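You operate a simulated robot arm through the tools that you are given. There is no shell and no other tool. Be economical: measure what you need, move in short steps, check, and stop when the job is done.

Carry out the task below with a simulated robot arm. There is one attempt and no reset: what you move stays moved.

TASK
Iron the pink napkin at the setting its tag names.
Fine: wait for the green lamp, scorch nothing, iron no other napkin; end with the iron on its base and the dial off. Set down upright: blue iron.

The check looks at the end state, three seconds after you hand in, the way a careful person would. Anything else that was tipped, shoved, dropped, spilled or broken makes it a failure. Flat cloth is picked up by pressing the open fingertips on it (5 to 10 N) and closing them slowly along it; thin cloth reads only 2 to 8 mm in the jaws.

THE ROBOT
A 7-joint arm with a two-finger parallel gripper, fixed in place. Base frame: the origin is at the foot of the arm, x ahead of it, y to its left, z up; the work surface is at about z = 860. Readings come in mm, degrees, newtons and seconds.
With the tool pointing down near the work surface it reaches from about 240 to 680 mm from the base axis. Its first joint turns from -66.0 to 66.0 degrees. Payload 2.4 kg.
The tool frame sits at the grasp point between the pads (the TCP): z along the fingers, y along the line on which they close. The tips reach 30 mm beyond it. The gripper opens to 94 mm. The fingers are 28 mm wide and 10 mm thick; the gripper's body (50 by 96 mm) begins 55 mm behind the TCP.
Orientation is told as [roll, pitch, yaw] about the base's x, y, z axes, in that order, counted from this pose: with the fingers straight down and closing along the base's y, the tool's x points along the base's -x, its y along +y and its z along -z.

THE INTERFACE
- The arm moves only by the tool arm_command. Its argument "increments" is a list of rows, each a list of 6 numbers: the shift along the base's x, y, z in mm, then the turn, a rotation vector about the base's x, y, z in degrees. In form: [[dx, dy, dz, wx, wy, wz], ...]. A call has 1 to 8 rows; each row is the pose to reach, as a shift and turn from the pose commanded when the call began. "fingers" is the opening, from 0 (shut) to 1 (fully open), set as the call begins (left out, the last holds). Each row takes 0.2 s and may step no farther than 50 mm and 8.6 degrees from the row before; otherwise, or with a gripper value out of range, the whole call is refused. Where a pose cannot be reached the arm comes as near as it can. A force on the tool above 70 N (or 10 N above the force at the start of the call, whichever is more), or a blocked arm, ends the call early, and 0.2 s more pass. Each finger travels about 153 mm/s and halts on what it meets, pressing with about 38 N; the grip force reading is that of the motor and also rises with nothing between the fingers. The clock runs only during rows and for 0.2 s after the last one: add rows that repeat a pose to give the fingers time. The reply holds the time, the measured pose of the TCP, the force on the tool along the base axes, the opening and the grip force, in the units named above and with some noise, with the torque about the TCP (base axes, N m) and any sound that the robot's microphone picked up.
- Cameras (640 x 400 px; columns grow to the right, rows downward): "scene" is fixed at [46.6, 483.4, 1441]; the picture's right is [-0.65, -0.76, 0.00], its down [-0.45, 0.39, -0.80] and it looks along [0.61, -0.52, -0.60] (base axes); focal length 331 px, centre (320, 200). "wrist" rides on the gripper at [76, 14, -102] in the tool frame; the picture's right is [-0.18, 0.98, 0.00], its down [-0.75, -0.14, -0.64] and it looks along [-0.63, -0.12, 0.77] (tool axes); focal length 243 px, centre (320, 200). There is no depth. A picture from a camera that has moved, and an enlarged one, comes with that camera's place and axes in the base frame and with its lens.
- get_image(camera): a new picture of that camera. No time passes.
- zoom(camera, box): a new picture of the part [left, top, right, bottom] of that camera's present view, enlarged. No time passes.
- hand_in(): hands the job in; it is judged then, once.

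Work in short steps. Places have to be worked out from the pictures, the camera data and where the tool is seen: move nearer, look again, correct. Check each grasp and each placing, and mend what went wrong. You have 120 turns and 64 pictures in all, those below and enlarged ones among them. Open the gripper and draw the arm clear of the work before you hand the job in, unless the task says otherwise; then end with one line.

The tools are called after "Request:" as name(argument=value, ...) on one line, values as JSON. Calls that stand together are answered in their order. arm_command: Moves the arm, as the interface text tells. Its arguments: {"type":"object","properties":{"increments":{"type":"array","items":{"type":"array","items":{"type":"number"}}},"fingers":{"type":"number"}},"required":["increments"]} The other tools are called the same way: get_image (camera) takes a picture; zoom (camera, box) takes an enlarged picture of a part of a camera's view; hand_in () hands the job in.

At the start:

```text
clock: 0.0
tool_pos: [394.6, -174.4, 1191.4]
tool_rot: [0.0, 0.0, 0.0]
contact_force: [-0.5, 0.1, -0.4]
torque: [0.0, 0.01, -0.03]
gripper_width: 93.9
grasp_force: 0.0
```

scene: 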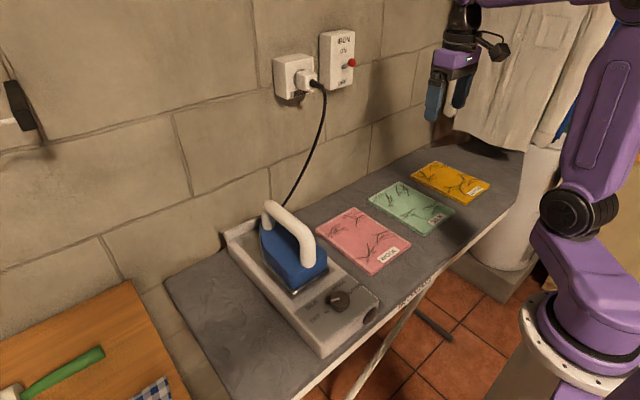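
wrist: 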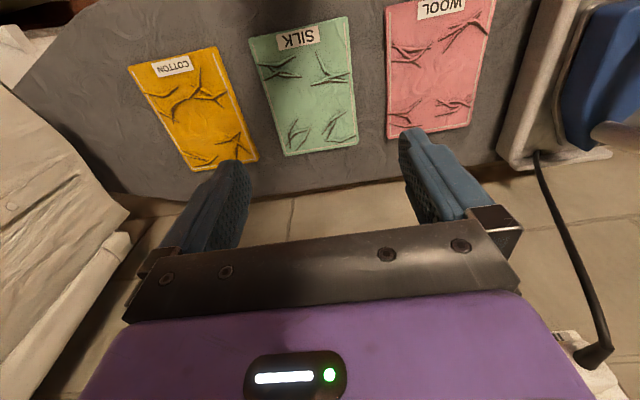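

The pink napkin's tag seems to read WOOL. I zoom in on the iron and its base with dial, the wall switch, and the tag.

Request:
zoom(camera="scene", box=[210, 180, 410, 360])

Request:
zoom(camera="scene", box=[310, 270, 390, 340])

Request:
zoom(camera="scene", box=[260, 20, 370, 110])

```text
2.22 times, centred on (310, 270) of scene
camera zoom: at [46.6, 483.4, 1441.0], right [-0.65, -0.76, 0.0], down [-0.45, 0.39, -0.8], along [0.61, -0.52, -0.6], focal length 735 px, centre (342, 44)
```

zoom: 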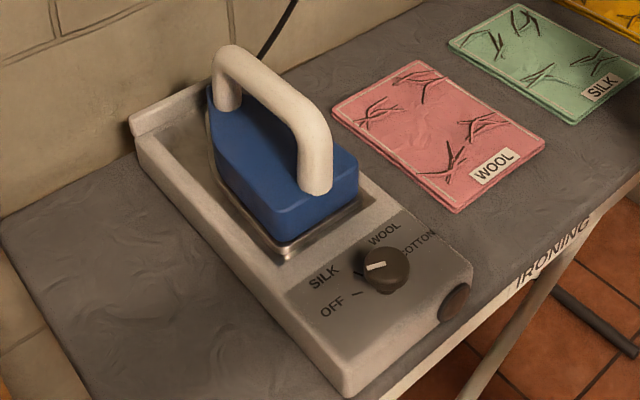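

```text
5.71 times, centred on (350, 305) of scene
camera zoom: at [46.6, 483.4, 1441.0], right [-0.65, -0.76, 0.0], down [-0.45, 0.39, -0.8], along [0.61, -0.52, -0.6], focal length 1891 px, centre (149, -400)
```

zoom: 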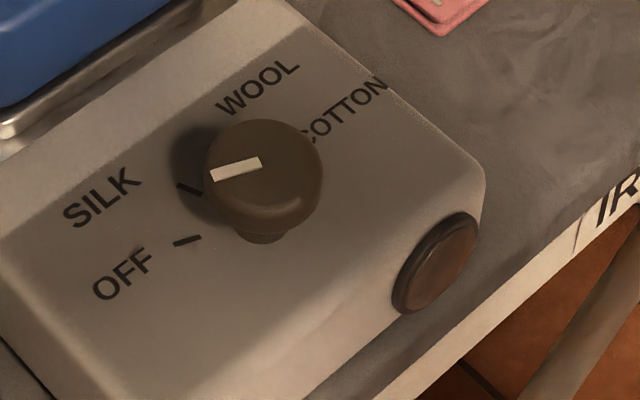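

```text
4.44 times, centred on (315, 65) of scene
camera zoom: at [46.6, 483.4, 1441.0], right [-0.65, -0.76, 0.0], down [-0.45, 0.39, -0.8], along [0.61, -0.52, -0.6], focal length 1470 px, centre (342, 800)
```

zoom: 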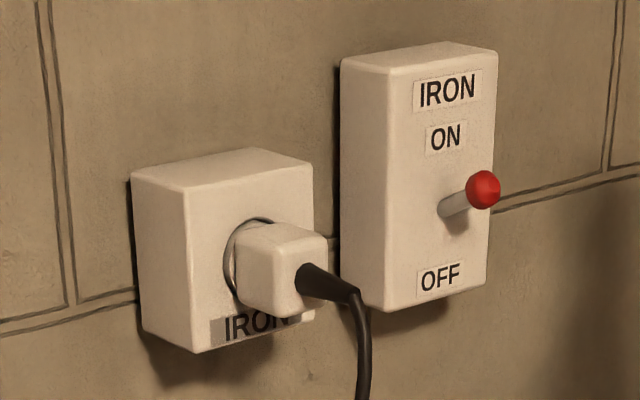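

The dial seems to be at OFF and the wall lever up at ON. I estimate the base at x 280–640, y 130–280, the dial near (322, 200), and the pink napkin at x 347–544, y −66–72. I move high toward the dial for a closer look.

Request:
arm_command(increments=[[-12, 47, -5, 0, 0, 0], [-24, 94, -10, 0, 0, 0], [-36, 141, -15, 0, 0, 0], [-48, 188, -20, 0, 0, 0], [-60, 235, -25, 0, 0, 0], [-72, 282, -30, 0, 0, 0], [-84, 329, -35, 0, 0, 0], [-95, 374, -40, 0, 0, 0]], fingers=1)

Request:
get_image(camera="wrist")

Request:
get_image(camera="scene")

```text
clock: 1.8
tool_pos: [300.2, 200.5, 1152.2]
tool_rot: [0.1, 0.0, -0.1]
contact_force: [0.9, 0.4, -0.1]
torque: [-0.04, 0.01, 0.03]
gripper_width: 93.9
grasp_force: 0.1
```

```text
58 pictures are left
camera wrist: at [224.8, 216.1, 1253.1], right [0.19, 0.98, 0.0], down [0.75, -0.14, 0.64], along [0.63, -0.12, -0.77], focal length 243 px, centre (320, 200)
```

wrist: 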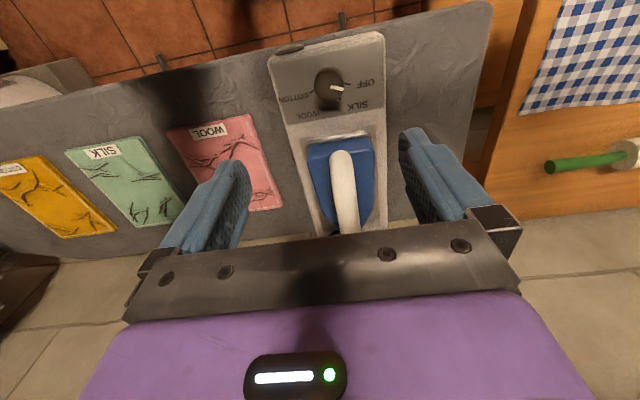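

```text
57 pictures are left
```

scene: 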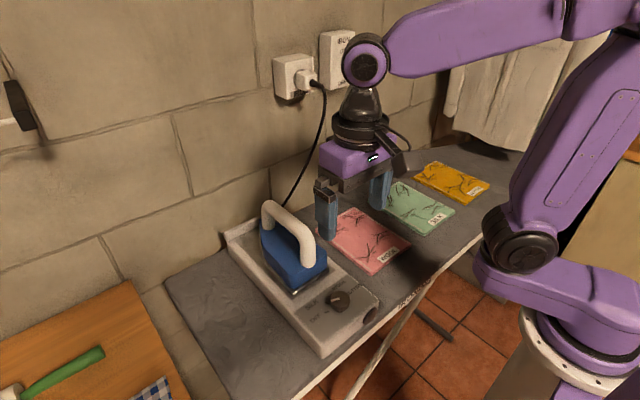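

Request:
zoom(camera="wrist", box=[260, 30, 400, 240])

Request:
zoom(camera="wrist", box=[265, 50, 395, 125])

```text
1.90 times, centred on (330, 135) of wrist
camera zoom: at [224.8, 216.1, 1253.1], right [0.19, 0.98, 0.0], down [0.75, -0.14, 0.64], along [0.63, -0.12, -0.77], focal length 462 px, centre (301, 324)
```

zoom: 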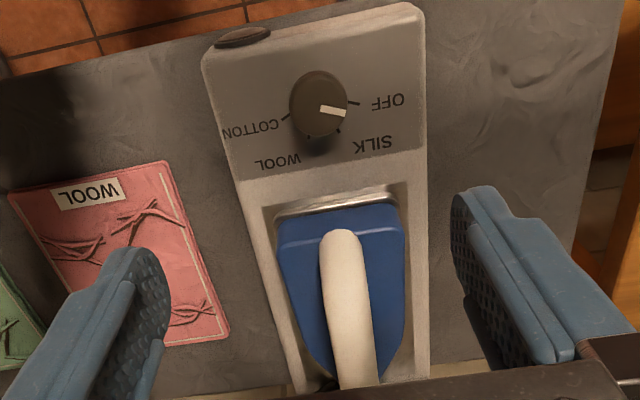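

```text
4.92 times, centred on (330, 88) of wrist
camera zoom: at [224.8, 216.1, 1253.1], right [0.19, 0.98, 0.0], down [0.75, -0.14, 0.64], along [0.63, -0.12, -0.77], focal length 1194 px, centre (271, 754)
```

zoom: 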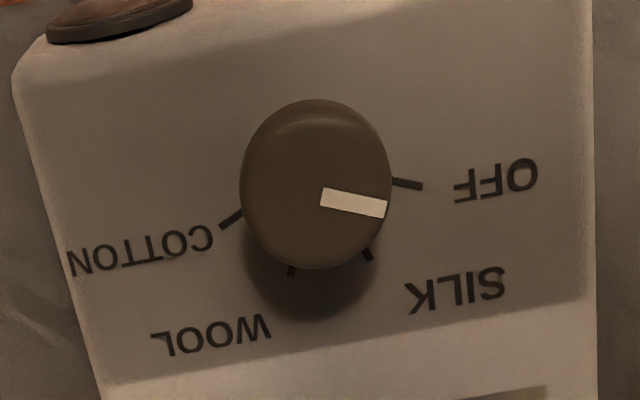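

Both views put the dial at about (310, 211), its top at z≈932, with the pointer at OFF. The marks lie at about ±67.5° and ±22.5°, so WOOL is a −90° turn from OFF. I pre-turn the gripper +45° over the dial and come down partway.

Request:
arm_command(increments=[[2, 2, -20, 0, 0, 7.5], [4, 4, -40, 0, 0, 15], [6, 6, -60, 0, 0, 22.5], [8, 8, -80, 0, 0, 30], [9, 10, -100, 0, 0, 37.5], [10, 10.5, -120, 0, 0, 45], [10, 10.5, -137, 0, 0, 45]])

Request:
get_image(camera="wrist")

Request:
get_image(camera="scene")

```text
clock: 3.4
tool_pos: [308.5, 210.6, 1013.1]
tool_rot: [0.0, 0.0, 45.1]
contact_force: [-0.3, -0.6, -0.6]
torque: [-0.02, 0.01, 0.04]
gripper_width: 94.0
grasp_force: 0.0
```

```text
54 pictures are left
camera wrist: at [246.5, 167.6, 1115.9], right [-0.57, 0.82, 0.0], down [0.63, 0.43, 0.64], along [0.53, 0.36, -0.77], focal length 243 px, centre (320, 200)
```

wrist: 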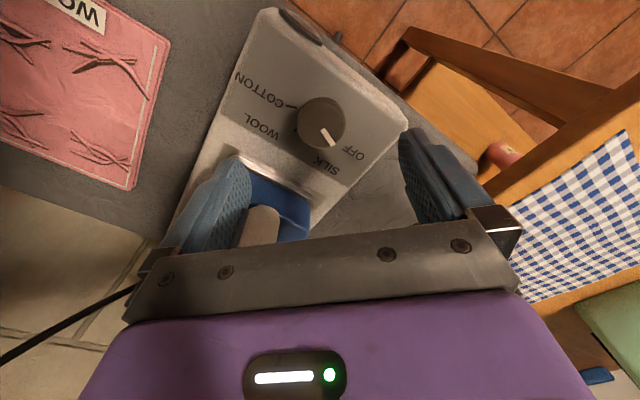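

```text
53 pictures are left
```

scene: 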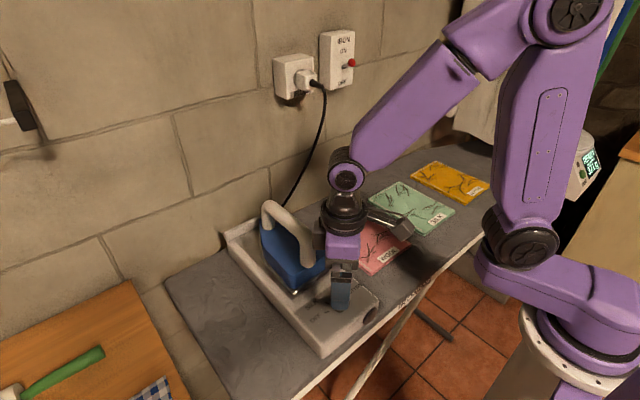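

The dial centre works out at (308.5, 210.5), right under the TCP, and the fingers clear the iron's heel. I lower to a TCP height of about 941 and check for contact.

Request:
arm_command(increments=[[0, 0, -25, 0, 0, 0], [0, 0, -50, 0, 0, 0], [0, 0, -62, 0, 0, 0], [0, 0, -72, 0, 0, 0]])

Request:
zoom(camera="wrist", box=[170, 0, 480, 260])

```text
clock: 4.4
tool_pos: [310.6, 209.1, 941.8]
tool_rot: [0.0, 0.1, 45.0]
contact_force: [-0.6, 0.5, 0.0]
torque: [-0.02, 0.01, 0.0]
gripper_width: 94.2
grasp_force: 0.0
```

```text
1.54 times, centred on (325, 130) of wrist
camera zoom: at [247.0, 167.4, 1043.5], right [-0.56, 0.83, 0.0], down [0.63, 0.43, 0.64], along [0.53, 0.36, -0.77], focal length 373 px, centre (312, 308)
```

zoom: 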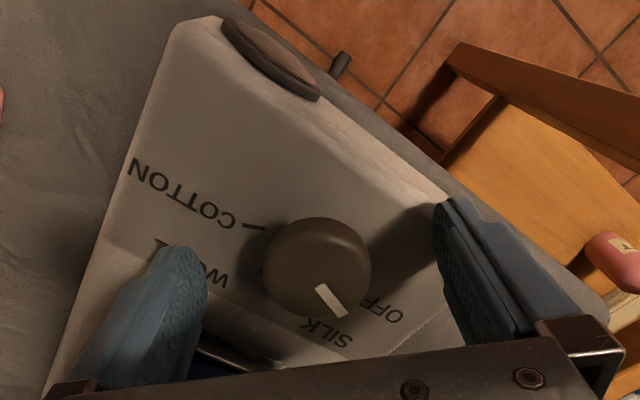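

The knob is centred between the fingers. I close on it.

Request:
arm_command(increments=[[0, 0, 0, 0, 0, 0], [0, 0, 0, 0, 0, 0], [0, 0, 0, 0, 0, 0]], fingers=0.2)

```text
clock: 5.2
tool_pos: [308.2, 211.5, 940.2]
tool_rot: [0.0, 0.1, 45.1]
contact_force: [-20.3, 17.5, -8.7]
torque: [0.51, -0.08, -0.18]
gripper_width: 38.1
grasp_force: 44.6
```

The grip is on a 38 mm knob, but about 27 N of side force shows the tool is slightly off centre. I shift a little to relieve it.

Request:
arm_command(increments=[[-1.5, 1.5, 0, 0, 0, 0], [-1.5, 1.5, 0, 0, 0, 0]])

```text
clock: 5.8
tool_pos: [307.8, 211.1, 941.1]
tool_rot: [0.0, 0.0, 45.0]
contact_force: [-6.8, 10.8, -8.2]
torque: [-0.6, 0.49, -0.05]
gripper_width: 37.7
grasp_force: 45.4
```

Force is down to about 13 N. I turn the dial −45° first and check the view.

Request:
arm_command(increments=[[-0.5, 1, 0, 0, 0, -7.5], [-0.5, 1, 0, 0, 0, -15], [-0.5, 1, 0, 0, 0, -22.5], [-0.5, 1, 0, 0, 0, -30], [-0.5, 1, 0, 0, 0, -37.5], [-0.5, 1, 0, 0, 0, -45], [-0.5, 1, 0, 0, 0, -45]])

Request:
zoom(camera="wrist", box=[170, 0, 480, 260])

```text
clock: 7.4
tool_pos: [308.9, 209.2, 942.9]
tool_rot: [-0.1, 0.1, -0.5]
contact_force: [17.4, -34.4, -17.3]
torque: [0.21, -0.72, 0.05]
gripper_width: 37.6
grasp_force: 44.8
```

```text
1.54 times, centred on (325, 130) of wrist
camera zoom: at [233.9, 226.3, 1043.7], right [0.19, 0.98, 0.0], down [0.75, -0.15, 0.64], along [0.63, -0.12, -0.77], focal length 373 px, centre (312, 308)
```

zoom: 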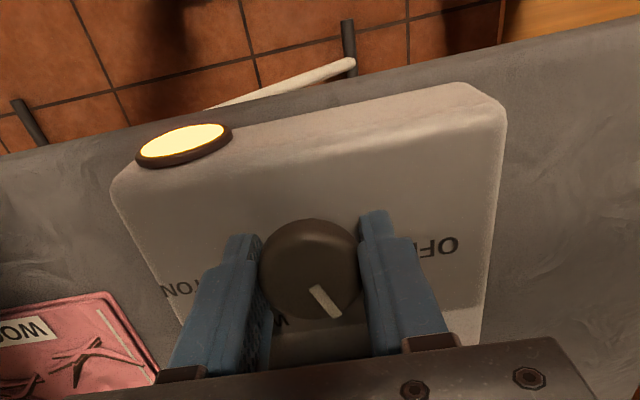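

The lamp is lit amber (heating) and the pointer is near SILK. I turn another −45° while easing the side force.

Request:
arm_command(increments=[[1, -2, 0, 0, 0, 0], [1, -2, 0, 0, 0, -7.5], [1, -2, 0, 0, 0, -15], [1, -2, 0, 0, 0, -22.5], [1, -2, 0, 0, 0, -30], [1, -2, 0, 0, 0, -37.5], [1, -2, 0, 0, 0, -44.5], [1, -2, 0, 0, 0, -44.5]])

Request:
zoom(camera="wrist", box=[170, 0, 480, 260])

```text
clock: 9.2
tool_pos: [307.3, 209.0, 940.9]
tool_rot: [-0.3, 0.0, -44.7]
contact_force: [3.2, -28.7, -22.8]
torque: [0.08, -0.34, 0.02]
gripper_width: 37.9
grasp_force: 45.5
```

```text
1.54 times, centred on (325, 130) of wrist
camera zoom: at [265.4, 274.4, 1043.8], right [0.82, 0.57, 0.0], down [0.44, -0.63, 0.64], along [0.36, -0.53, -0.77], focal length 373 px, centre (312, 308)
```

zoom: 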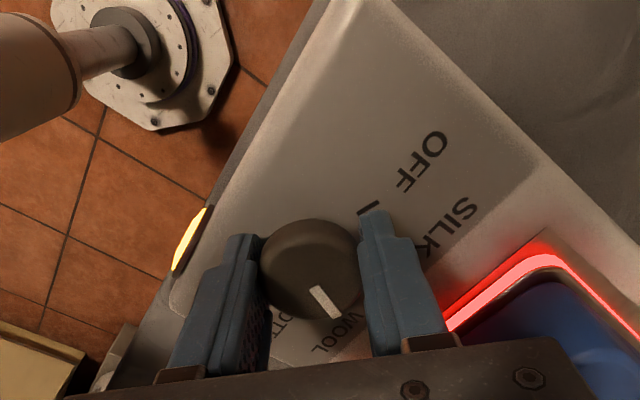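

The pointer stands at WOOL and the sole is heating. I ease the lateral force, open, and raise to inspect.

Request:
arm_command(increments=[[0, -2, -1, 0, 0, 0], [0, -2, -1, 0, 0, 0]])

Request:
arm_command(increments=[[0, 0, 0, 0, 0, 0], [0, 0, 0, 0, 0, 0], [0, 0, 0, 0, 0, 0], [0, 0, 40, 0, 0, 0], [0, 0, 80, 0, 0, 0], [0, 0, 120, 0, 0, 0]], fingers=1)

Request:
zoom(camera="wrist", box=[170, 0, 480, 260])

Request:
zoom(camera="scene", box=[210, 180, 410, 360])

```text
clock: 9.8
tool_pos: [307.9, 208.6, 942.7]
tool_rot: [0.2, 0.0, -44.5]
contact_force: [-7.8, -13.2, 17.7]
torque: [0.33, 1.09, 0.02]
gripper_width: 37.5
grasp_force: 44.8
```

```text
clock: 11.2
tool_pos: [308.1, 208.5, 1061.5]
tool_rot: [0.0, 0.1, -44.5]
contact_force: [0.3, -0.3, -0.2]
torque: [-0.01, 0.03, 0.0]
gripper_width: 93.9
grasp_force: 0.0
```

```text
1.54 times, centred on (325, 130) of wrist
camera zoom: at [265.4, 273.4, 1163.0], right [0.82, 0.57, 0.0], down [0.44, -0.63, 0.64], along [0.37, -0.53, -0.77], focal length 373 px, centre (312, 308)
```

zoom: 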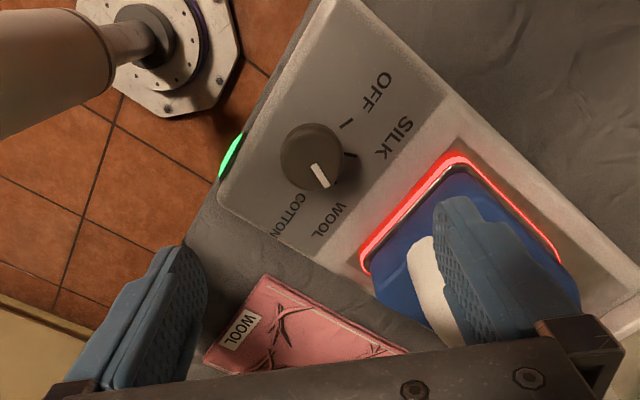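

```text
2.22 times, centred on (310, 270) of scene
camera zoom: at [46.6, 483.4, 1441.0], right [-0.65, -0.76, 0.0], down [-0.45, 0.39, -0.8], along [0.61, -0.52, -0.6], focal length 735 px, centre (342, 44)
```

zoom: 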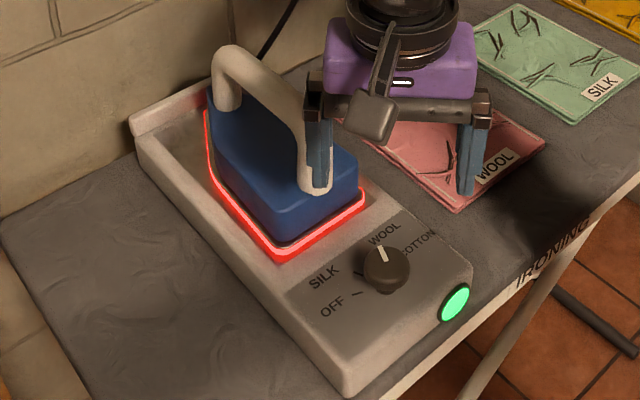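

The lamp is green and the dial reads WOOL. I rise clear, turn back to yaw 0, and go above the handle for a look.

Request:
arm_command(increments=[[0, 0, 45, 0, 0, 0], [0, 0, 90, 0, 0, 7.5], [20, 0, 100, 0, 0, 15], [40, 1, 100, 0, 0, 22.5], [60, 2, 100, 0, 0, 30], [80, 3, 100, 0, 0, 37.5], [100, 4, 100, 0, 0, 44.5], [120, 4, 95, 0, 0, 44.5]])

Request:
get_image(camera="wrist")

Request:
get_image(camera="scene")

```text
clock: 13.0
tool_pos: [428.3, 213.2, 1156.5]
tool_rot: [0.0, 0.0, 0.1]
contact_force: [-0.2, -0.5, -0.7]
torque: [-0.01, 0.01, 0.01]
gripper_width: 93.9
grasp_force: 0.0
```

```text
47 pictures are left
camera wrist: at [353.6, 228.2, 1258.2], right [0.18, 0.98, 0.0], down [0.75, -0.14, 0.64], along [0.63, -0.12, -0.77], focal length 243 px, centre (320, 200)
```

wrist: 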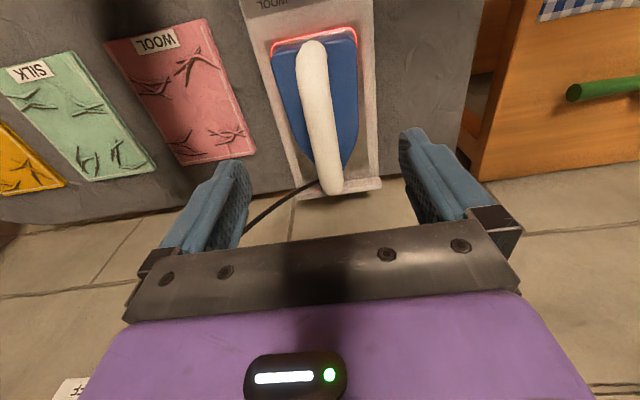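

```text
46 pictures are left
```

scene: 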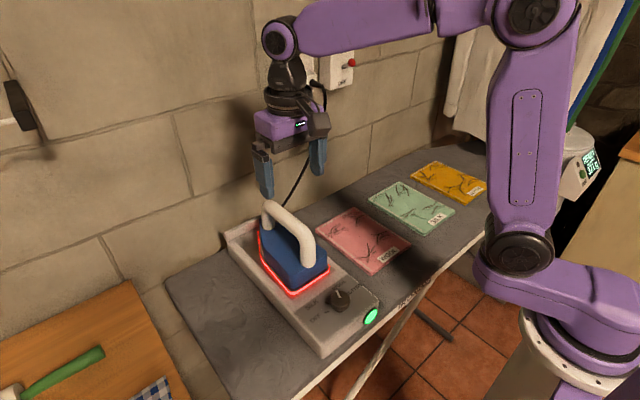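

The handle runs along x from about 385 to 520 at y≈213, with its top at z≈1025. I move over x=455 and descend most of the way, fingers open.

Request:
arm_command(increments=[[15, 0, -30, 0, 0, 0], [27, 0, -65, 0, 0, 0], [27, 0, -100, 0, 0, 0]])

Request:
get_image(camera="wrist")

Request:
zoom(camera="scene", box=[210, 130, 410, 310])

```text
clock: 13.8
tool_pos: [454.5, 213.5, 1056.7]
tool_rot: [0.0, 0.0, 0.0]
contact_force: [0.2, -0.5, 0.0]
torque: [-0.01, 0.01, 0.03]
gripper_width: 93.8
grasp_force: 0.2
```

```text
45 pictures are left
camera wrist: at [380.4, 228.0, 1157.5], right [0.18, 0.98, 0.0], down [0.75, -0.14, 0.64], along [0.63, -0.12, -0.77], focal length 243 px, centre (320, 200)
```

wrist: 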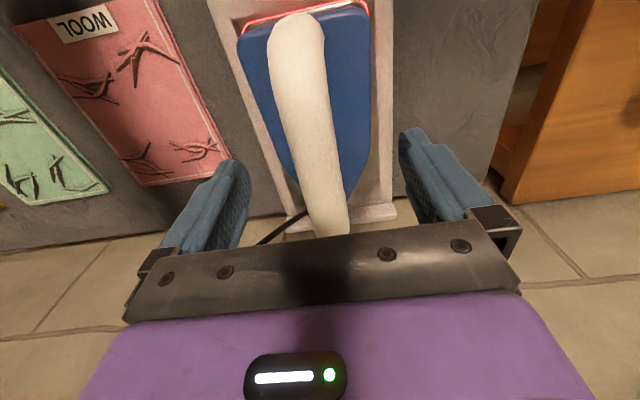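

```text
2.22 times, centred on (310, 220) of scene
camera zoom: at [46.6, 483.4, 1441.0], right [-0.65, -0.76, 0.0], down [-0.45, 0.39, -0.8], along [0.61, -0.52, -0.6], focal length 735 px, centre (342, 156)
```

zoom: 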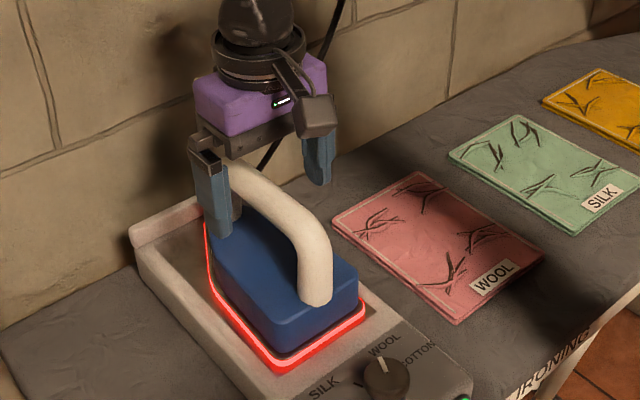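

The handle lies between the fingers. I descend to z≈1010 and check the force before closing.

Request:
arm_command(increments=[[0, 0, -25, 0, 0, 0], [0, 0, -38, 0, 0, 0], [0, 0, -46, 0, 0, 0]])

Request:
get_image(camera="wrist")

Request:
zoom(camera="scene", box=[230, 150, 350, 310])

```text
clock: 14.6
tool_pos: [455.9, 212.7, 1009.4]
tool_rot: [0.0, 0.0, 0.0]
contact_force: [0.5, -0.6, 0.1]
torque: [0.02, -0.03, 0.0]
gripper_width: 94.0
grasp_force: 0.0
```

```text
43 pictures are left
camera wrist: at [380.4, 228.4, 1111.8], right [0.18, 0.98, 0.0], down [0.75, -0.14, 0.64], along [0.63, -0.12, -0.77], focal length 243 px, centre (320, 200)
```

wrist: 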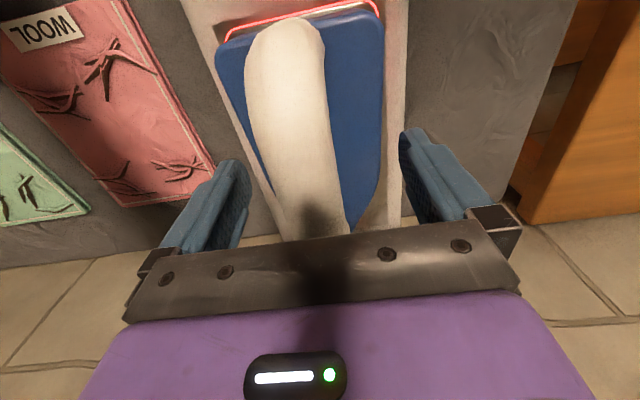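

```text
2.50 times, centred on (290, 230) of scene
camera zoom: at [46.6, 483.4, 1441.0], right [-0.65, -0.76, 0.0], down [-0.45, 0.39, -0.8], along [0.61, -0.52, -0.6], focal length 827 px, centre (395, 125)
```

zoom: 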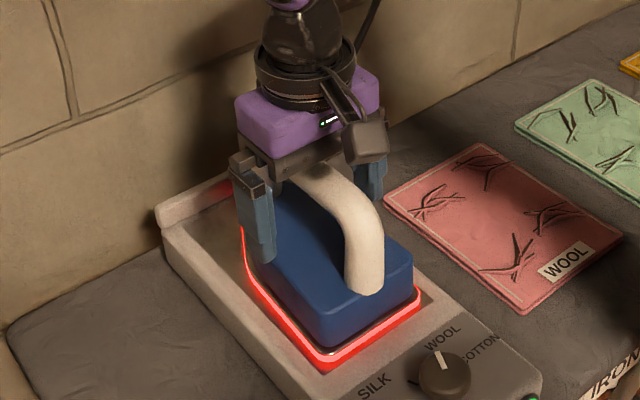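

The handle centre seems about 4 mm to the −y side of the TCP. I shift and close on it.

Request:
arm_command(increments=[[0, -4, 0, 0, 0, 0], [0, -4, 0, 0, 0, 0]])

Request:
arm_command(increments=[[0, 0, 0, 0, 0, 0], [0, 0, 0, 0, 0, 0], [0, 0, 0, 0, 0, 0]], fingers=0)

```text
clock: 15.2
tool_pos: [454.7, 207.9, 1010.6]
tool_rot: [0.0, 0.0, 0.0]
contact_force: [0.5, 0.2, 0.1]
torque: [0.04, 0.01, -0.01]
gripper_width: 93.9
grasp_force: 0.0
```

```text
clock: 16.0
tool_pos: [454.8, 209.7, 1010.8]
tool_rot: [0.1, 0.0, 0.1]
contact_force: [0.2, 5.9, -0.3]
torque: [-0.05, -0.18, 0.07]
gripper_width: 32.3
grasp_force: 37.8
```

Gripped at 32 mm. I lift straight up slowly and watch the weight and torque.

Request:
arm_command(increments=[[0, 1, 10, 0, 0, 0], [0, 1, 25, 0, 0, 0], [0, 1, 45, 0, 0, 0], [0, 1, 60, 0, 0, 0], [0, 1, 60, 0, 0, 0]])

Request:
get_image(camera="scene")

Request:
get_image(camera="wrist")

```text
clock: 17.2
tool_pos: [456.1, 209.9, 1069.3]
tool_rot: [-0.1, 0.0, 0.0]
contact_force: [0.0, -0.1, -17.2]
torque: [0.01, 0.24, 0.01]
gripper_width: 27.8
grasp_force: 37.6
```

```text
41 pictures are left
```

scene: 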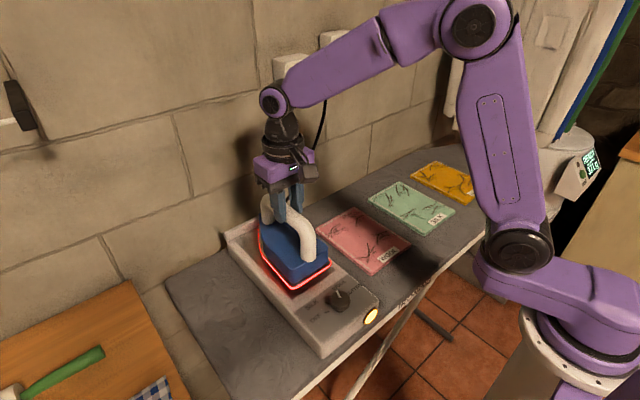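

```text
40 pictures are left
camera wrist: at [380.8, 225.6, 1171.7], right [0.18, 0.98, 0.0], down [0.75, -0.14, 0.64], along [0.63, -0.12, -0.77], focal length 243 px, centre (320, 200)
```

wrist: 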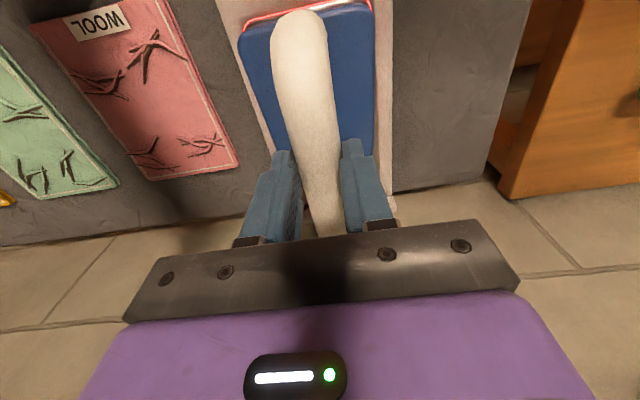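

The jaws narrowed to 27.8 mm and the pictures show the iron rose only about 15–20 mm, so it slipped to the fingertips. I set it back straight down gently and will re-grip deeper.

Request:
arm_command(increments=[[0, 0, -5, 0, 0, 0], [0, 0, -10, 0, 0, 0], [0, 0, -15, 0, 0, 0]])

Request:
zoom(camera="scene", box=[210, 150, 390, 340])

```text
clock: 18.0
tool_pos: [455.0, 210.7, 1053.4]
tool_rot: [0.0, 0.1, -0.1]
contact_force: [0.0, 0.7, -17.2]
torque: [0.01, 0.19, 0.0]
gripper_width: 27.5
grasp_force: 38.2
```

```text
2.11 times, centred on (300, 245) of scene
camera zoom: at [46.8, 483.5, 1440.9], right [-0.65, -0.76, 0.0], down [-0.45, 0.39, -0.8], along [0.61, -0.52, -0.6], focal length 697 px, centre (362, 105)
```

zoom: 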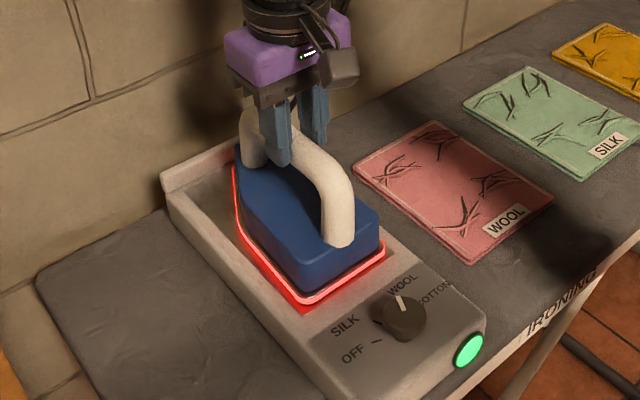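

The lamp is green again (the thermostat cycles). The iron is still hanging from the tips, so I keep lowering in small steps until the base takes the weight.

Request:
arm_command(increments=[[0, 0, -3, 0, 0, 0], [0, 0, -6, 0, 0, 0], [0, 0, -9, 0, 0, 0]])

```text
clock: 18.8
tool_pos: [456.3, 211.1, 1049.3]
tool_rot: [0.1, -0.5, 0.0]
contact_force: [-2.1, -2.7, 27.9]
torque: [-0.07, 0.02, -0.01]
gripper_width: 27.7
grasp_force: 37.7
```

The base now takes the weight at TCP z≈1049, so the bar sits near the tips and the first grip was too high up on the fingers. I relieve the force, open, and re-grip with the TCP at about z 1030.

Request:
arm_command(increments=[[0, 0, 5, 0, 0, 0], [0, 0, 5, 0, 0, 0]])

Request:
arm_command(increments=[[0, 0, 0, 0, 0, 0], [0, 0, 0, 0, 0, 0], [0, 0, -8, 0, 0, 0], [0, 0, -16, 0, 0, 0], [0, 0, -19, 0, 0, 0]], fingers=0.8)

Request:
zoom(camera="scene", box=[220, 160, 400, 340])

Request:
get_image(camera="wrist")

```text
clock: 19.4
tool_pos: [454.0, 208.7, 1049.4]
tool_rot: [-0.2, 0.4, 0.0]
contact_force: [0.9, -0.3, -17.3]
torque: [0.01, 0.19, -0.01]
gripper_width: 27.6
grasp_force: 38.0
```

```text
clock: 20.6
tool_pos: [454.7, 209.6, 1033.4]
tool_rot: [0.0, 0.0, 0.0]
contact_force: [-0.1, 0.2, 0.8]
torque: [0.0, 0.01, -0.02]
gripper_width: 75.3
grasp_force: 0.2
```

```text
2.22 times, centred on (310, 250) of scene
camera zoom: at [46.6, 483.4, 1441.0], right [-0.65, -0.76, 0.0], down [-0.45, 0.39, -0.8], along [0.61, -0.52, -0.6], focal length 735 px, centre (342, 89)
```

zoom: 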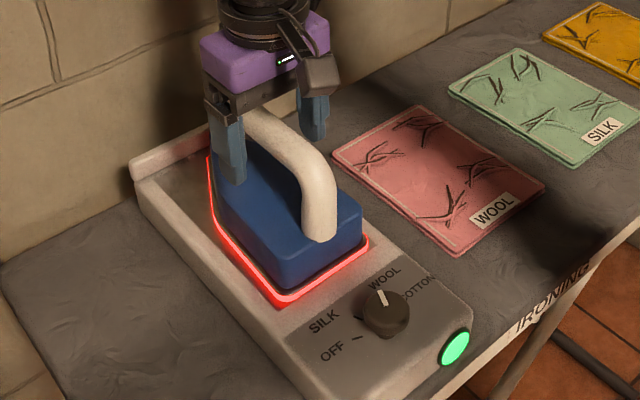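

```text
37 pictures are left
camera wrist: at [380.7, 225.4, 1134.3], right [0.18, 0.98, 0.0], down [0.75, -0.14, 0.64], along [0.63, -0.12, -0.77], focal length 243 px, centre (320, 200)
```

wrist: 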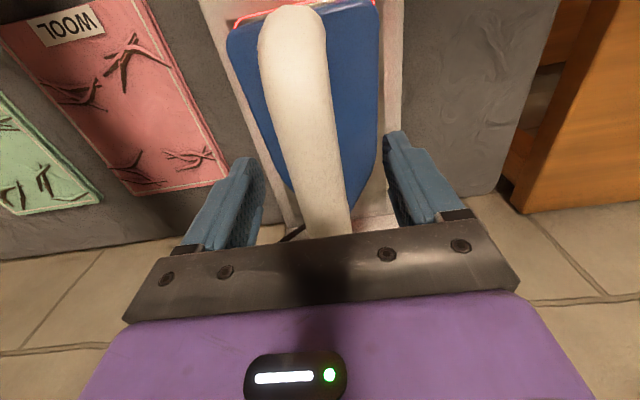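

The iron is seated and the handle is centred. I lower 6 mm more and close.

Request:
arm_command(increments=[[0, 0, -6, 0, 0, 0], [0, 0, -6, 0, 0, 0]])

Request:
arm_command(increments=[[0, 0, 0, 0, 0, 0], [0, 0, 0, 0, 0, 0], [0, 0, 0, 0, 0, 0]], fingers=0)

Request:
arm_command(increments=[[0, 0, 3, 0, 0, 0], [0, 0, 6, 0, 0, 0], [0, 0, 6, 0, 0, 0]])

```text
clock: 21.2
tool_pos: [455.6, 209.5, 1025.7]
tool_rot: [0.0, 0.1, 0.0]
contact_force: [-0.6, -0.5, 0.7]
torque: [0.03, -0.04, 0.04]
gripper_width: 75.0
grasp_force: 0.2
```

```text
clock: 22.0
tool_pos: [455.7, 209.2, 1025.4]
tool_rot: [0.0, 0.1, 0.0]
contact_force: [-0.5, -5.4, 0.6]
torque: [-0.04, 0.15, 0.0]
gripper_width: 32.0
grasp_force: 37.8
```

```text
clock: 22.8
tool_pos: [455.5, 209.5, 1031.5]
tool_rot: [-0.1, 0.1, 0.0]
contact_force: [-0.3, -0.8, -17.1]
torque: [-0.02, 0.19, 0.02]
gripper_width: 32.1
grasp_force: 38.7
```

Held at 32 mm with the full 17 N after 6 mm. I lift slowly and check that the grip doesn't slip.

Request:
arm_command(increments=[[0, 0, 3, 0, 0, 0], [0, 0, 7, 0, 0, 0], [0, 0, 12, 0, 0, 0], [0, 0, 18, 0, 0, 0], [0, 0, 24, 0, 0, 0], [0, 0, 30, 0, 0, 0], [0, 0, 36, 0, 0, 0], [0, 0, 40, 0, 0, 0]])

Request:
zoom(camera="scene", box=[220, 130, 420, 340])

```text
clock: 24.6
tool_pos: [456.6, 209.7, 1071.4]
tool_rot: [0.0, 0.0, 0.0]
contact_force: [-0.2, 0.1, -16.6]
torque: [0.03, 0.17, 0.03]
gripper_width: 32.2
grasp_force: 37.2
```

```text
1.90 times, centred on (320, 235) of scene
camera zoom: at [46.8, 483.5, 1440.9], right [-0.65, -0.76, 0.0], down [-0.45, 0.39, -0.8], along [0.61, -0.52, -0.6], focal length 630 px, centre (320, 133)
```

zoom: 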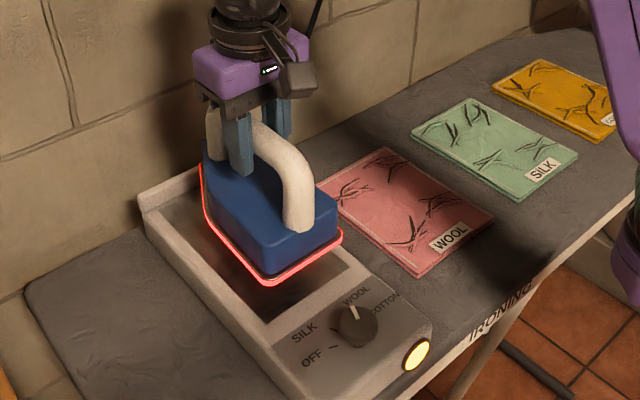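

The iron hangs level about 46 mm above its seat. I carry it over toward the napkin at a moderate pace, then check the lamp.

Request:
arm_command(increments=[[0, -8, 6, 0, 0, 0], [-2, -26, 12, 0, 0, 0], [-5, -52, 14, 0, 0, 0], [-8, -80, 14, 0, 0, 0], [-11, -108, 14, 0, 0, 0], [-14, -136, 14, 0, 0, 0], [-17, -162, 14, 0, 0, 0], [-20, -180, 14, 0, 0, 0]])

Request:
get_image(camera="scene")

Request:
get_image(camera="wrist")

```text
clock: 26.4
tool_pos: [436.9, 29.3, 1085.3]
tool_rot: [0.0, 0.0, 0.0]
contact_force: [-0.3, 0.7, -16.5]
torque: [0.02, 0.14, -0.02]
gripper_width: 32.2
grasp_force: 38.9
```

```text
35 pictures are left
```

scene: 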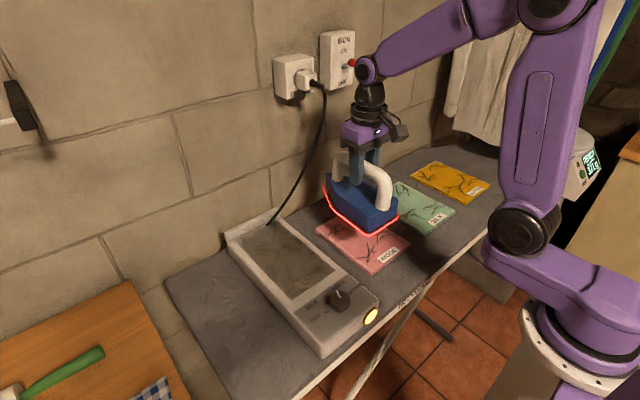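

```text
34 pictures are left
camera wrist: at [360.8, 44.2, 1187.1], right [0.18, 0.98, 0.0], down [0.75, -0.14, 0.64], along [0.63, -0.12, -0.77], focal length 243 px, centre (320, 200)
```

wrist: 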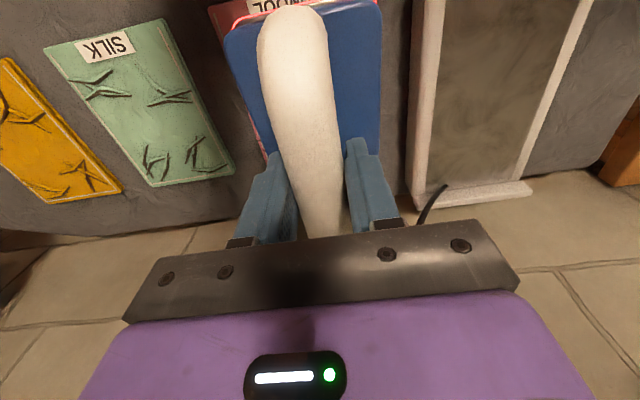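

The iron is cordless, with the cord running to the base, so the amber lamp simply follows lifting off. I lower quickly to just above the napkin.

Request:
arm_command(increments=[[0, -2, -20, 0, 0, 0], [0, -4, -42, 0, 0, 0], [0, -4, -60, 0, 0, 0], [0, -4, -72, 0, 0, 0]])

Request:
zoom(camera="scene", box=[290, 120, 470, 300])

```text
clock: 27.4
tool_pos: [435.9, 25.3, 1014.6]
tool_rot: [0.0, 0.0, -0.1]
contact_force: [0.4, 0.2, -17.3]
torque: [0.02, 0.15, 0.02]
gripper_width: 32.0
grasp_force: 38.8
```

```text
2.22 times, centred on (380, 210) of scene
camera zoom: at [46.8, 483.4, 1441.0], right [-0.65, -0.76, 0.0], down [-0.45, 0.39, -0.8], along [0.61, -0.52, -0.6], focal length 735 px, centre (187, 178)
```

zoom: 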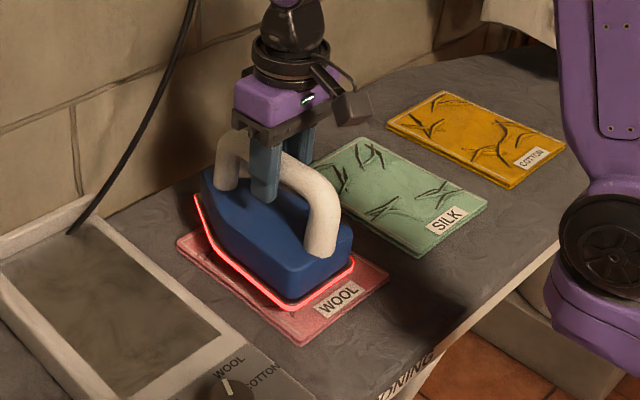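

The sole is about 25 mm above the napkin. I lower until contact shows.

Request:
arm_command(increments=[[0, 0, -10, 0, 0, 0], [0, 0, -18, 0, 0, 0], [0, 0, -22, 0, 0, 0], [0, 0, -26, 0, 0, 0], [0, 0, -30, 0, 0, 0], [0, 0, -34, 0, 0, 0]])

```text
clock: 28.8
tool_pos: [436.6, 24.7, 982.4]
tool_rot: [0.0, -0.4, 0.1]
contact_force: [-1.8, -2.4, 27.4]
torque: [0.02, -0.09, -0.03]
gripper_width: 32.5
grasp_force: 38.7
```

Contact: a net press of about 45 N at z≈982. I ease up 2 mm and immediately slide along x on the +y half, then shift across.

Request:
arm_command(increments=[[-15, 0, 2, 0, 0, 0], [-32, 0, 2, 0, 0, 0], [-10, 0, 2, 0, 0, 0], [15, 0, 2, 0, 0, 0], [30, -10, 2, 0, 0, 0], [20, -28, 2, 0, 0, 0], [-5, -44, 2, 0, 0, 0], [-30, -44, 2, 0, 0, 0]])

Request:
zoom(camera="scene", box=[290, 120, 470, 300])

```text
clock: 30.6
tool_pos: [403.6, -17.8, 981.3]
tool_rot: [-0.1, 0.1, 0.0]
contact_force: [-1.1, -0.4, -13.0]
torque: [-0.03, 0.52, -0.05]
gripper_width: 32.5
grasp_force: 37.9
```

```text
2.22 times, centred on (380, 210) of scene
camera zoom: at [46.7, 483.4, 1441.0], right [-0.65, -0.76, 0.0], down [-0.45, 0.39, -0.8], along [0.61, -0.52, -0.6], focal length 735 px, centre (187, 178)
```

zoom: 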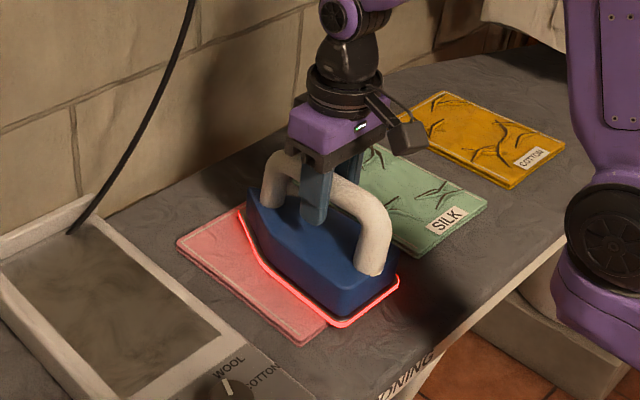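

The left half is already smooth. I press slightly more and stroke forward on the right half, then lift to inspect.

Request:
arm_command(increments=[[15, -2, -0.8, 0, 0, 0], [35, -2, -0.8, 0, 0, 0], [58, -2, -0.8, 0, 0, 0], [75, 4, -0.8, 0, 0, 0], [62, 22, -0.8, 0, 0, 0], [50, 26, 4, 0, 0, 0], [40, 26, 30, 0, 0, 0], [40, 26, 70, 0, 0, 0]])

Request:
zoom(camera="scene", box=[270, 120, 470, 300])

Request:
get_image(camera="wrist")

```text
clock: 32.4
tool_pos: [445.3, 7.4, 1052.4]
tool_rot: [0.0, 0.2, 0.0]
contact_force: [-1.1, -0.2, -16.3]
torque: [0.0, 0.2, 0.0]
gripper_width: 32.1
grasp_force: 37.8
```

```text
2.22 times, centred on (370, 210) of scene
camera zoom: at [46.8, 483.4, 1441.0], right [-0.65, -0.76, 0.0], down [-0.45, 0.39, -0.8], along [0.61, -0.52, -0.6], focal length 735 px, centre (209, 178)
```

zoom: 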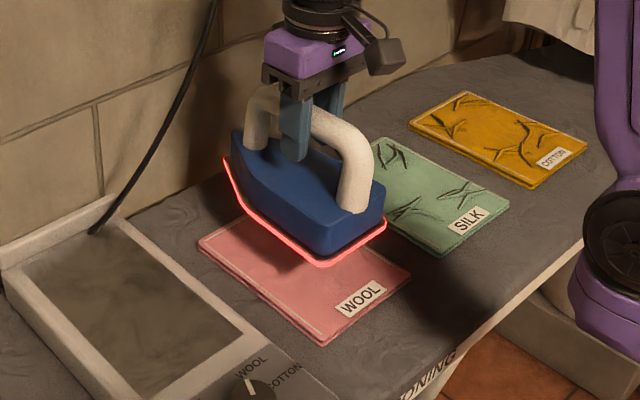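

```text
30 pictures are left
camera wrist: at [370.7, 23.5, 1153.7], right [0.18, 0.98, 0.0], down [0.76, -0.14, 0.64], along [0.63, -0.12, -0.77], focal length 243 px, centre (320, 200)
```

wrist: 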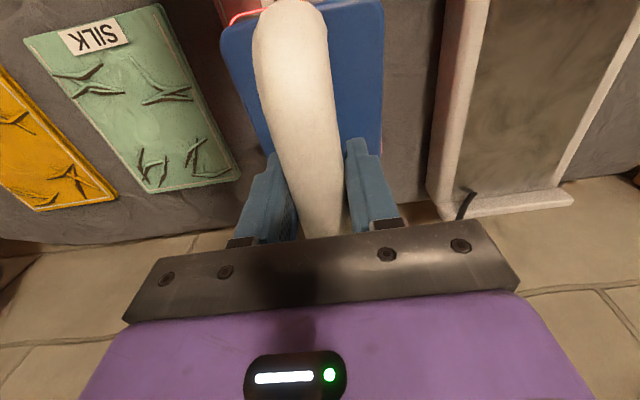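

The visible part is smooth. I rise and carry the iron back toward the base, then check the whole napkin before setting down.

Request:
arm_command(increments=[[1, 8, 15, 0, 0, 0], [2, 28, 30, 0, 0, 0], [4, 56, 33, 0, 0, 0], [6, 84, 33, 0, 0, 0], [8, 112, 33, 0, 0, 0], [10, 140, 33, 0, 0, 0], [10, 166, 33, 0, 0, 0], [10, 186, 33, 0, 0, 0]])

Request:
zoom(camera="scene", box=[300, 140, 480, 300])

```text
clock: 34.2
tool_pos: [456.2, 193.6, 1084.0]
tool_rot: [0.0, 0.0, 0.1]
contact_force: [-0.3, -0.2, -17.3]
torque: [0.0, 0.14, 0.01]
gripper_width: 32.2
grasp_force: 37.6
```

```text
2.50 times, centred on (390, 220) of scene
camera zoom: at [46.8, 483.5, 1440.9], right [-0.65, -0.76, 0.0], down [-0.45, 0.39, -0.8], along [0.61, -0.52, -0.6], focal length 827 px, centre (145, 150)
```

zoom: 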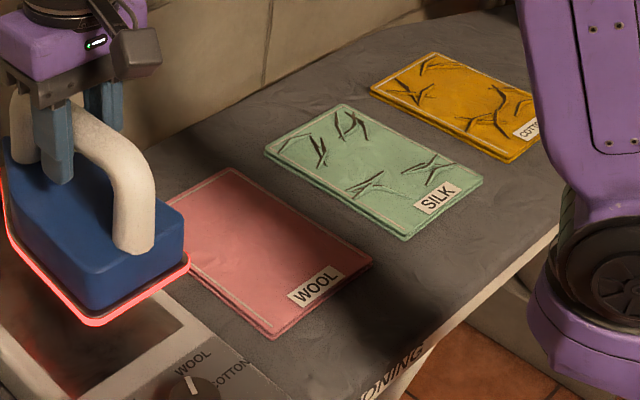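

The pink napkin is smooth with no scorch. I centre the iron over the base at (455.5, 209.5) and lower to just above the seat.

Request:
arm_command(increments=[[0, 10, 0, 0, 0, 0], [-0.5, 16, -8, 0, 0, 0], [-0.5, 16, -20, 0, 0, 0], [-0.5, 16, -32, 0, 0, 0], [-0.5, 16, -42, 0, 0, 0], [-0.5, 16, -42, 0, 0, 0]])

Request:
zoom(camera="scene", box=[210, 150, 400, 340])

Request:
get_image(camera="wrist")

```text
clock: 35.6
tool_pos: [453.7, 209.8, 1042.1]
tool_rot: [0.0, 0.1, 0.0]
contact_force: [0.1, -0.3, -16.7]
torque: [0.0, 0.16, 0.02]
gripper_width: 32.1
grasp_force: 38.1
```

```text
2.11 times, centred on (305, 245) of scene
camera zoom: at [46.8, 483.5, 1440.9], right [-0.65, -0.76, 0.0], down [-0.45, 0.39, -0.8], along [0.61, -0.52, -0.6], focal length 697 px, centre (352, 105)
```

zoom: 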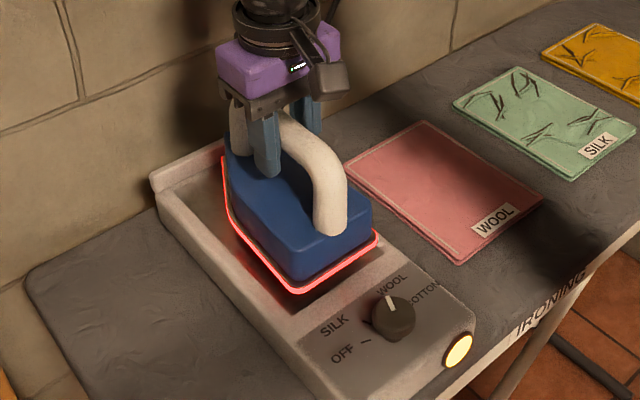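

```text
27 pictures are left
camera wrist: at [380.6, 225.2, 1144.6], right [0.18, 0.98, 0.0], down [0.75, -0.14, 0.64], along [0.63, -0.12, -0.77], focal length 243 px, centre (320, 200)
```

wrist: 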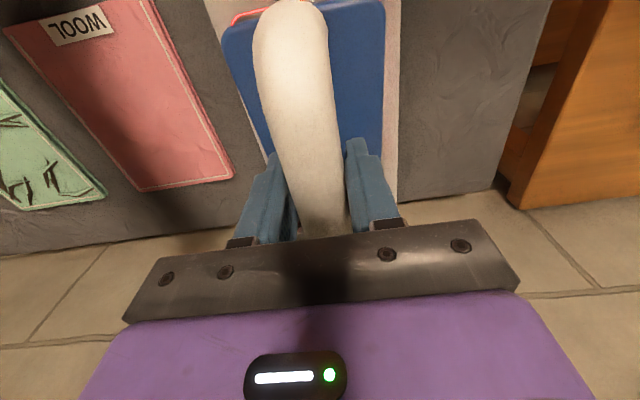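

The iron is aligned over its recess. I lower slowly until the base takes the weight.

Request:
arm_command(increments=[[0, 0, -5, 0, 0, 0], [0, 0, -9, 0, 0, 0], [0, 0, -12, 0, 0, 0], [0, 0, -14, 0, 0, 0], [0, 0, -16, 0, 0, 0], [0, 0, -18, 0, 0, 0]])

Request:
zoom(camera="scene", box=[210, 150, 400, 340])

```text
clock: 37.0
tool_pos: [455.9, 210.4, 1025.6]
tool_rot: [-0.1, 0.0, 0.0]
contact_force: [0.2, 0.8, -16.5]
torque: [-0.01, 0.16, 0.0]
gripper_width: 32.3
grasp_force: 37.8
```

```text
2.11 times, centred on (305, 245) of scene
camera zoom: at [46.8, 483.5, 1440.9], right [-0.65, -0.76, 0.0], down [-0.45, 0.39, -0.8], along [0.61, -0.52, -0.6], focal length 697 px, centre (352, 105)
```

zoom: 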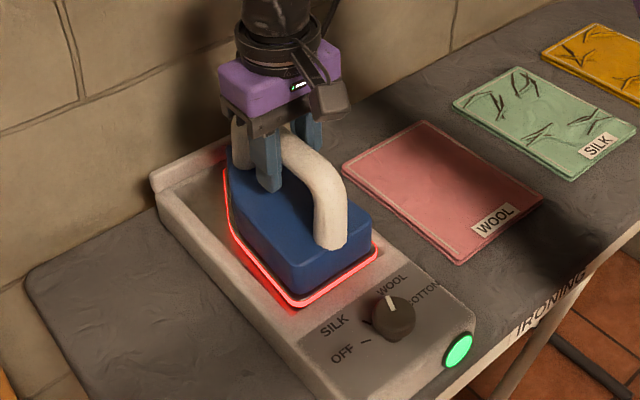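

It's almost seated (lamp green again) but still carried by the gripper, so I go down a few more millimetres.

Request:
arm_command(increments=[[0, 0, -2, 0, 0, 0], [0, 0, -4, 0, 0, 0], [0, 0, -6, 0, 0, 0], [0, 0, -8, 0, 0, 0], [0, 0, -10, 0, 0, 0]])

```text
clock: 38.2
tool_pos: [457.1, 210.4, 1017.8]
tool_rot: [0.2, -0.4, 0.0]
contact_force: [-1.9, 1.7, 27.1]
torque: [0.01, -0.2, 0.06]
gripper_width: 32.4
grasp_force: 38.0
```

Contact at z≈1018. I ease the press, open wide and look.

Request:
arm_command(increments=[[0, 0, 2, 0, 0, 0], [0, 0, 2, 0, 0, 0]])

Request:
arm_command(increments=[[0, 0, 0, 0, 0, 0], [0, 0, 0, 0, 0, 0], [0, 0, 0, 0, 0, 0]], fingers=1)

Request:
arm_command(increments=[[0, 0, 30, 0, 0, 0], [0, 0, 70, 0, 0, 0], [0, 0, 110, 0, 0, 0], [-20, 0, 135, 0, 0, 0], [-50, 0, 140, 0, 0, 0], [-80, 0, 140, 0, 0, 0], [-115, 0, 140, 0, 0, 0], [-147, 0, 140, 0, 0, 0]])

Request:
get_image(camera="wrist")

Request:
zoom(camera="scene", box=[210, 150, 400, 340])

```text
clock: 38.8
tool_pos: [455.4, 208.9, 1017.0]
tool_rot: [0.0, 0.0, 0.0]
contact_force: [6.8, 4.3, 5.6]
torque: [0.03, -0.99, 0.2]
gripper_width: 32.1
grasp_force: 37.5
```

```text
clock: 39.6
tool_pos: [455.9, 208.9, 1016.5]
tool_rot: [-0.1, 0.0, 0.1]
contact_force: [-0.2, 0.3, -0.1]
torque: [0.03, 0.0, 0.0]
gripper_width: 94.2
grasp_force: 0.1
```

```text
clock: 41.4
tool_pos: [307.1, 209.8, 1156.8]
tool_rot: [0.0, -0.1, 0.0]
contact_force: [-0.2, -0.7, -0.4]
torque: [0.02, -0.04, 0.0]
gripper_width: 94.2
grasp_force: 0.1
```

```text
25 pictures are left
camera wrist: at [233.0, 224.8, 1259.3], right [0.18, 0.98, 0.0], down [0.75, -0.14, 0.64], along [0.63, -0.12, -0.77], focal length 243 px, centre (320, 200)
```

wrist: 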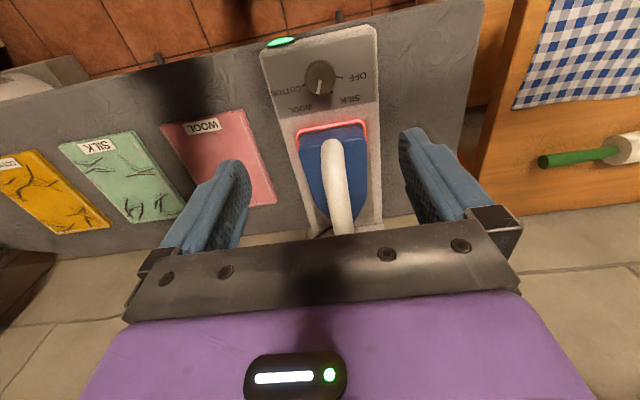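

```text
2.11 times, centred on (305, 245) of scene
camera zoom: at [46.6, 483.4, 1441.0], right [-0.65, -0.76, 0.0], down [-0.45, 0.39, -0.8], along [0.61, -0.52, -0.6], focal length 697 px, centre (352, 105)
```

zoom: 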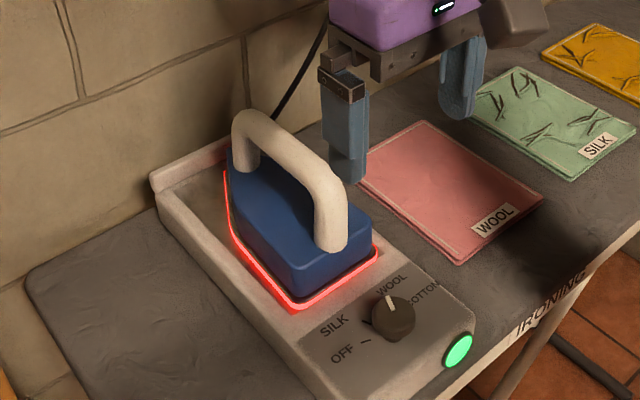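

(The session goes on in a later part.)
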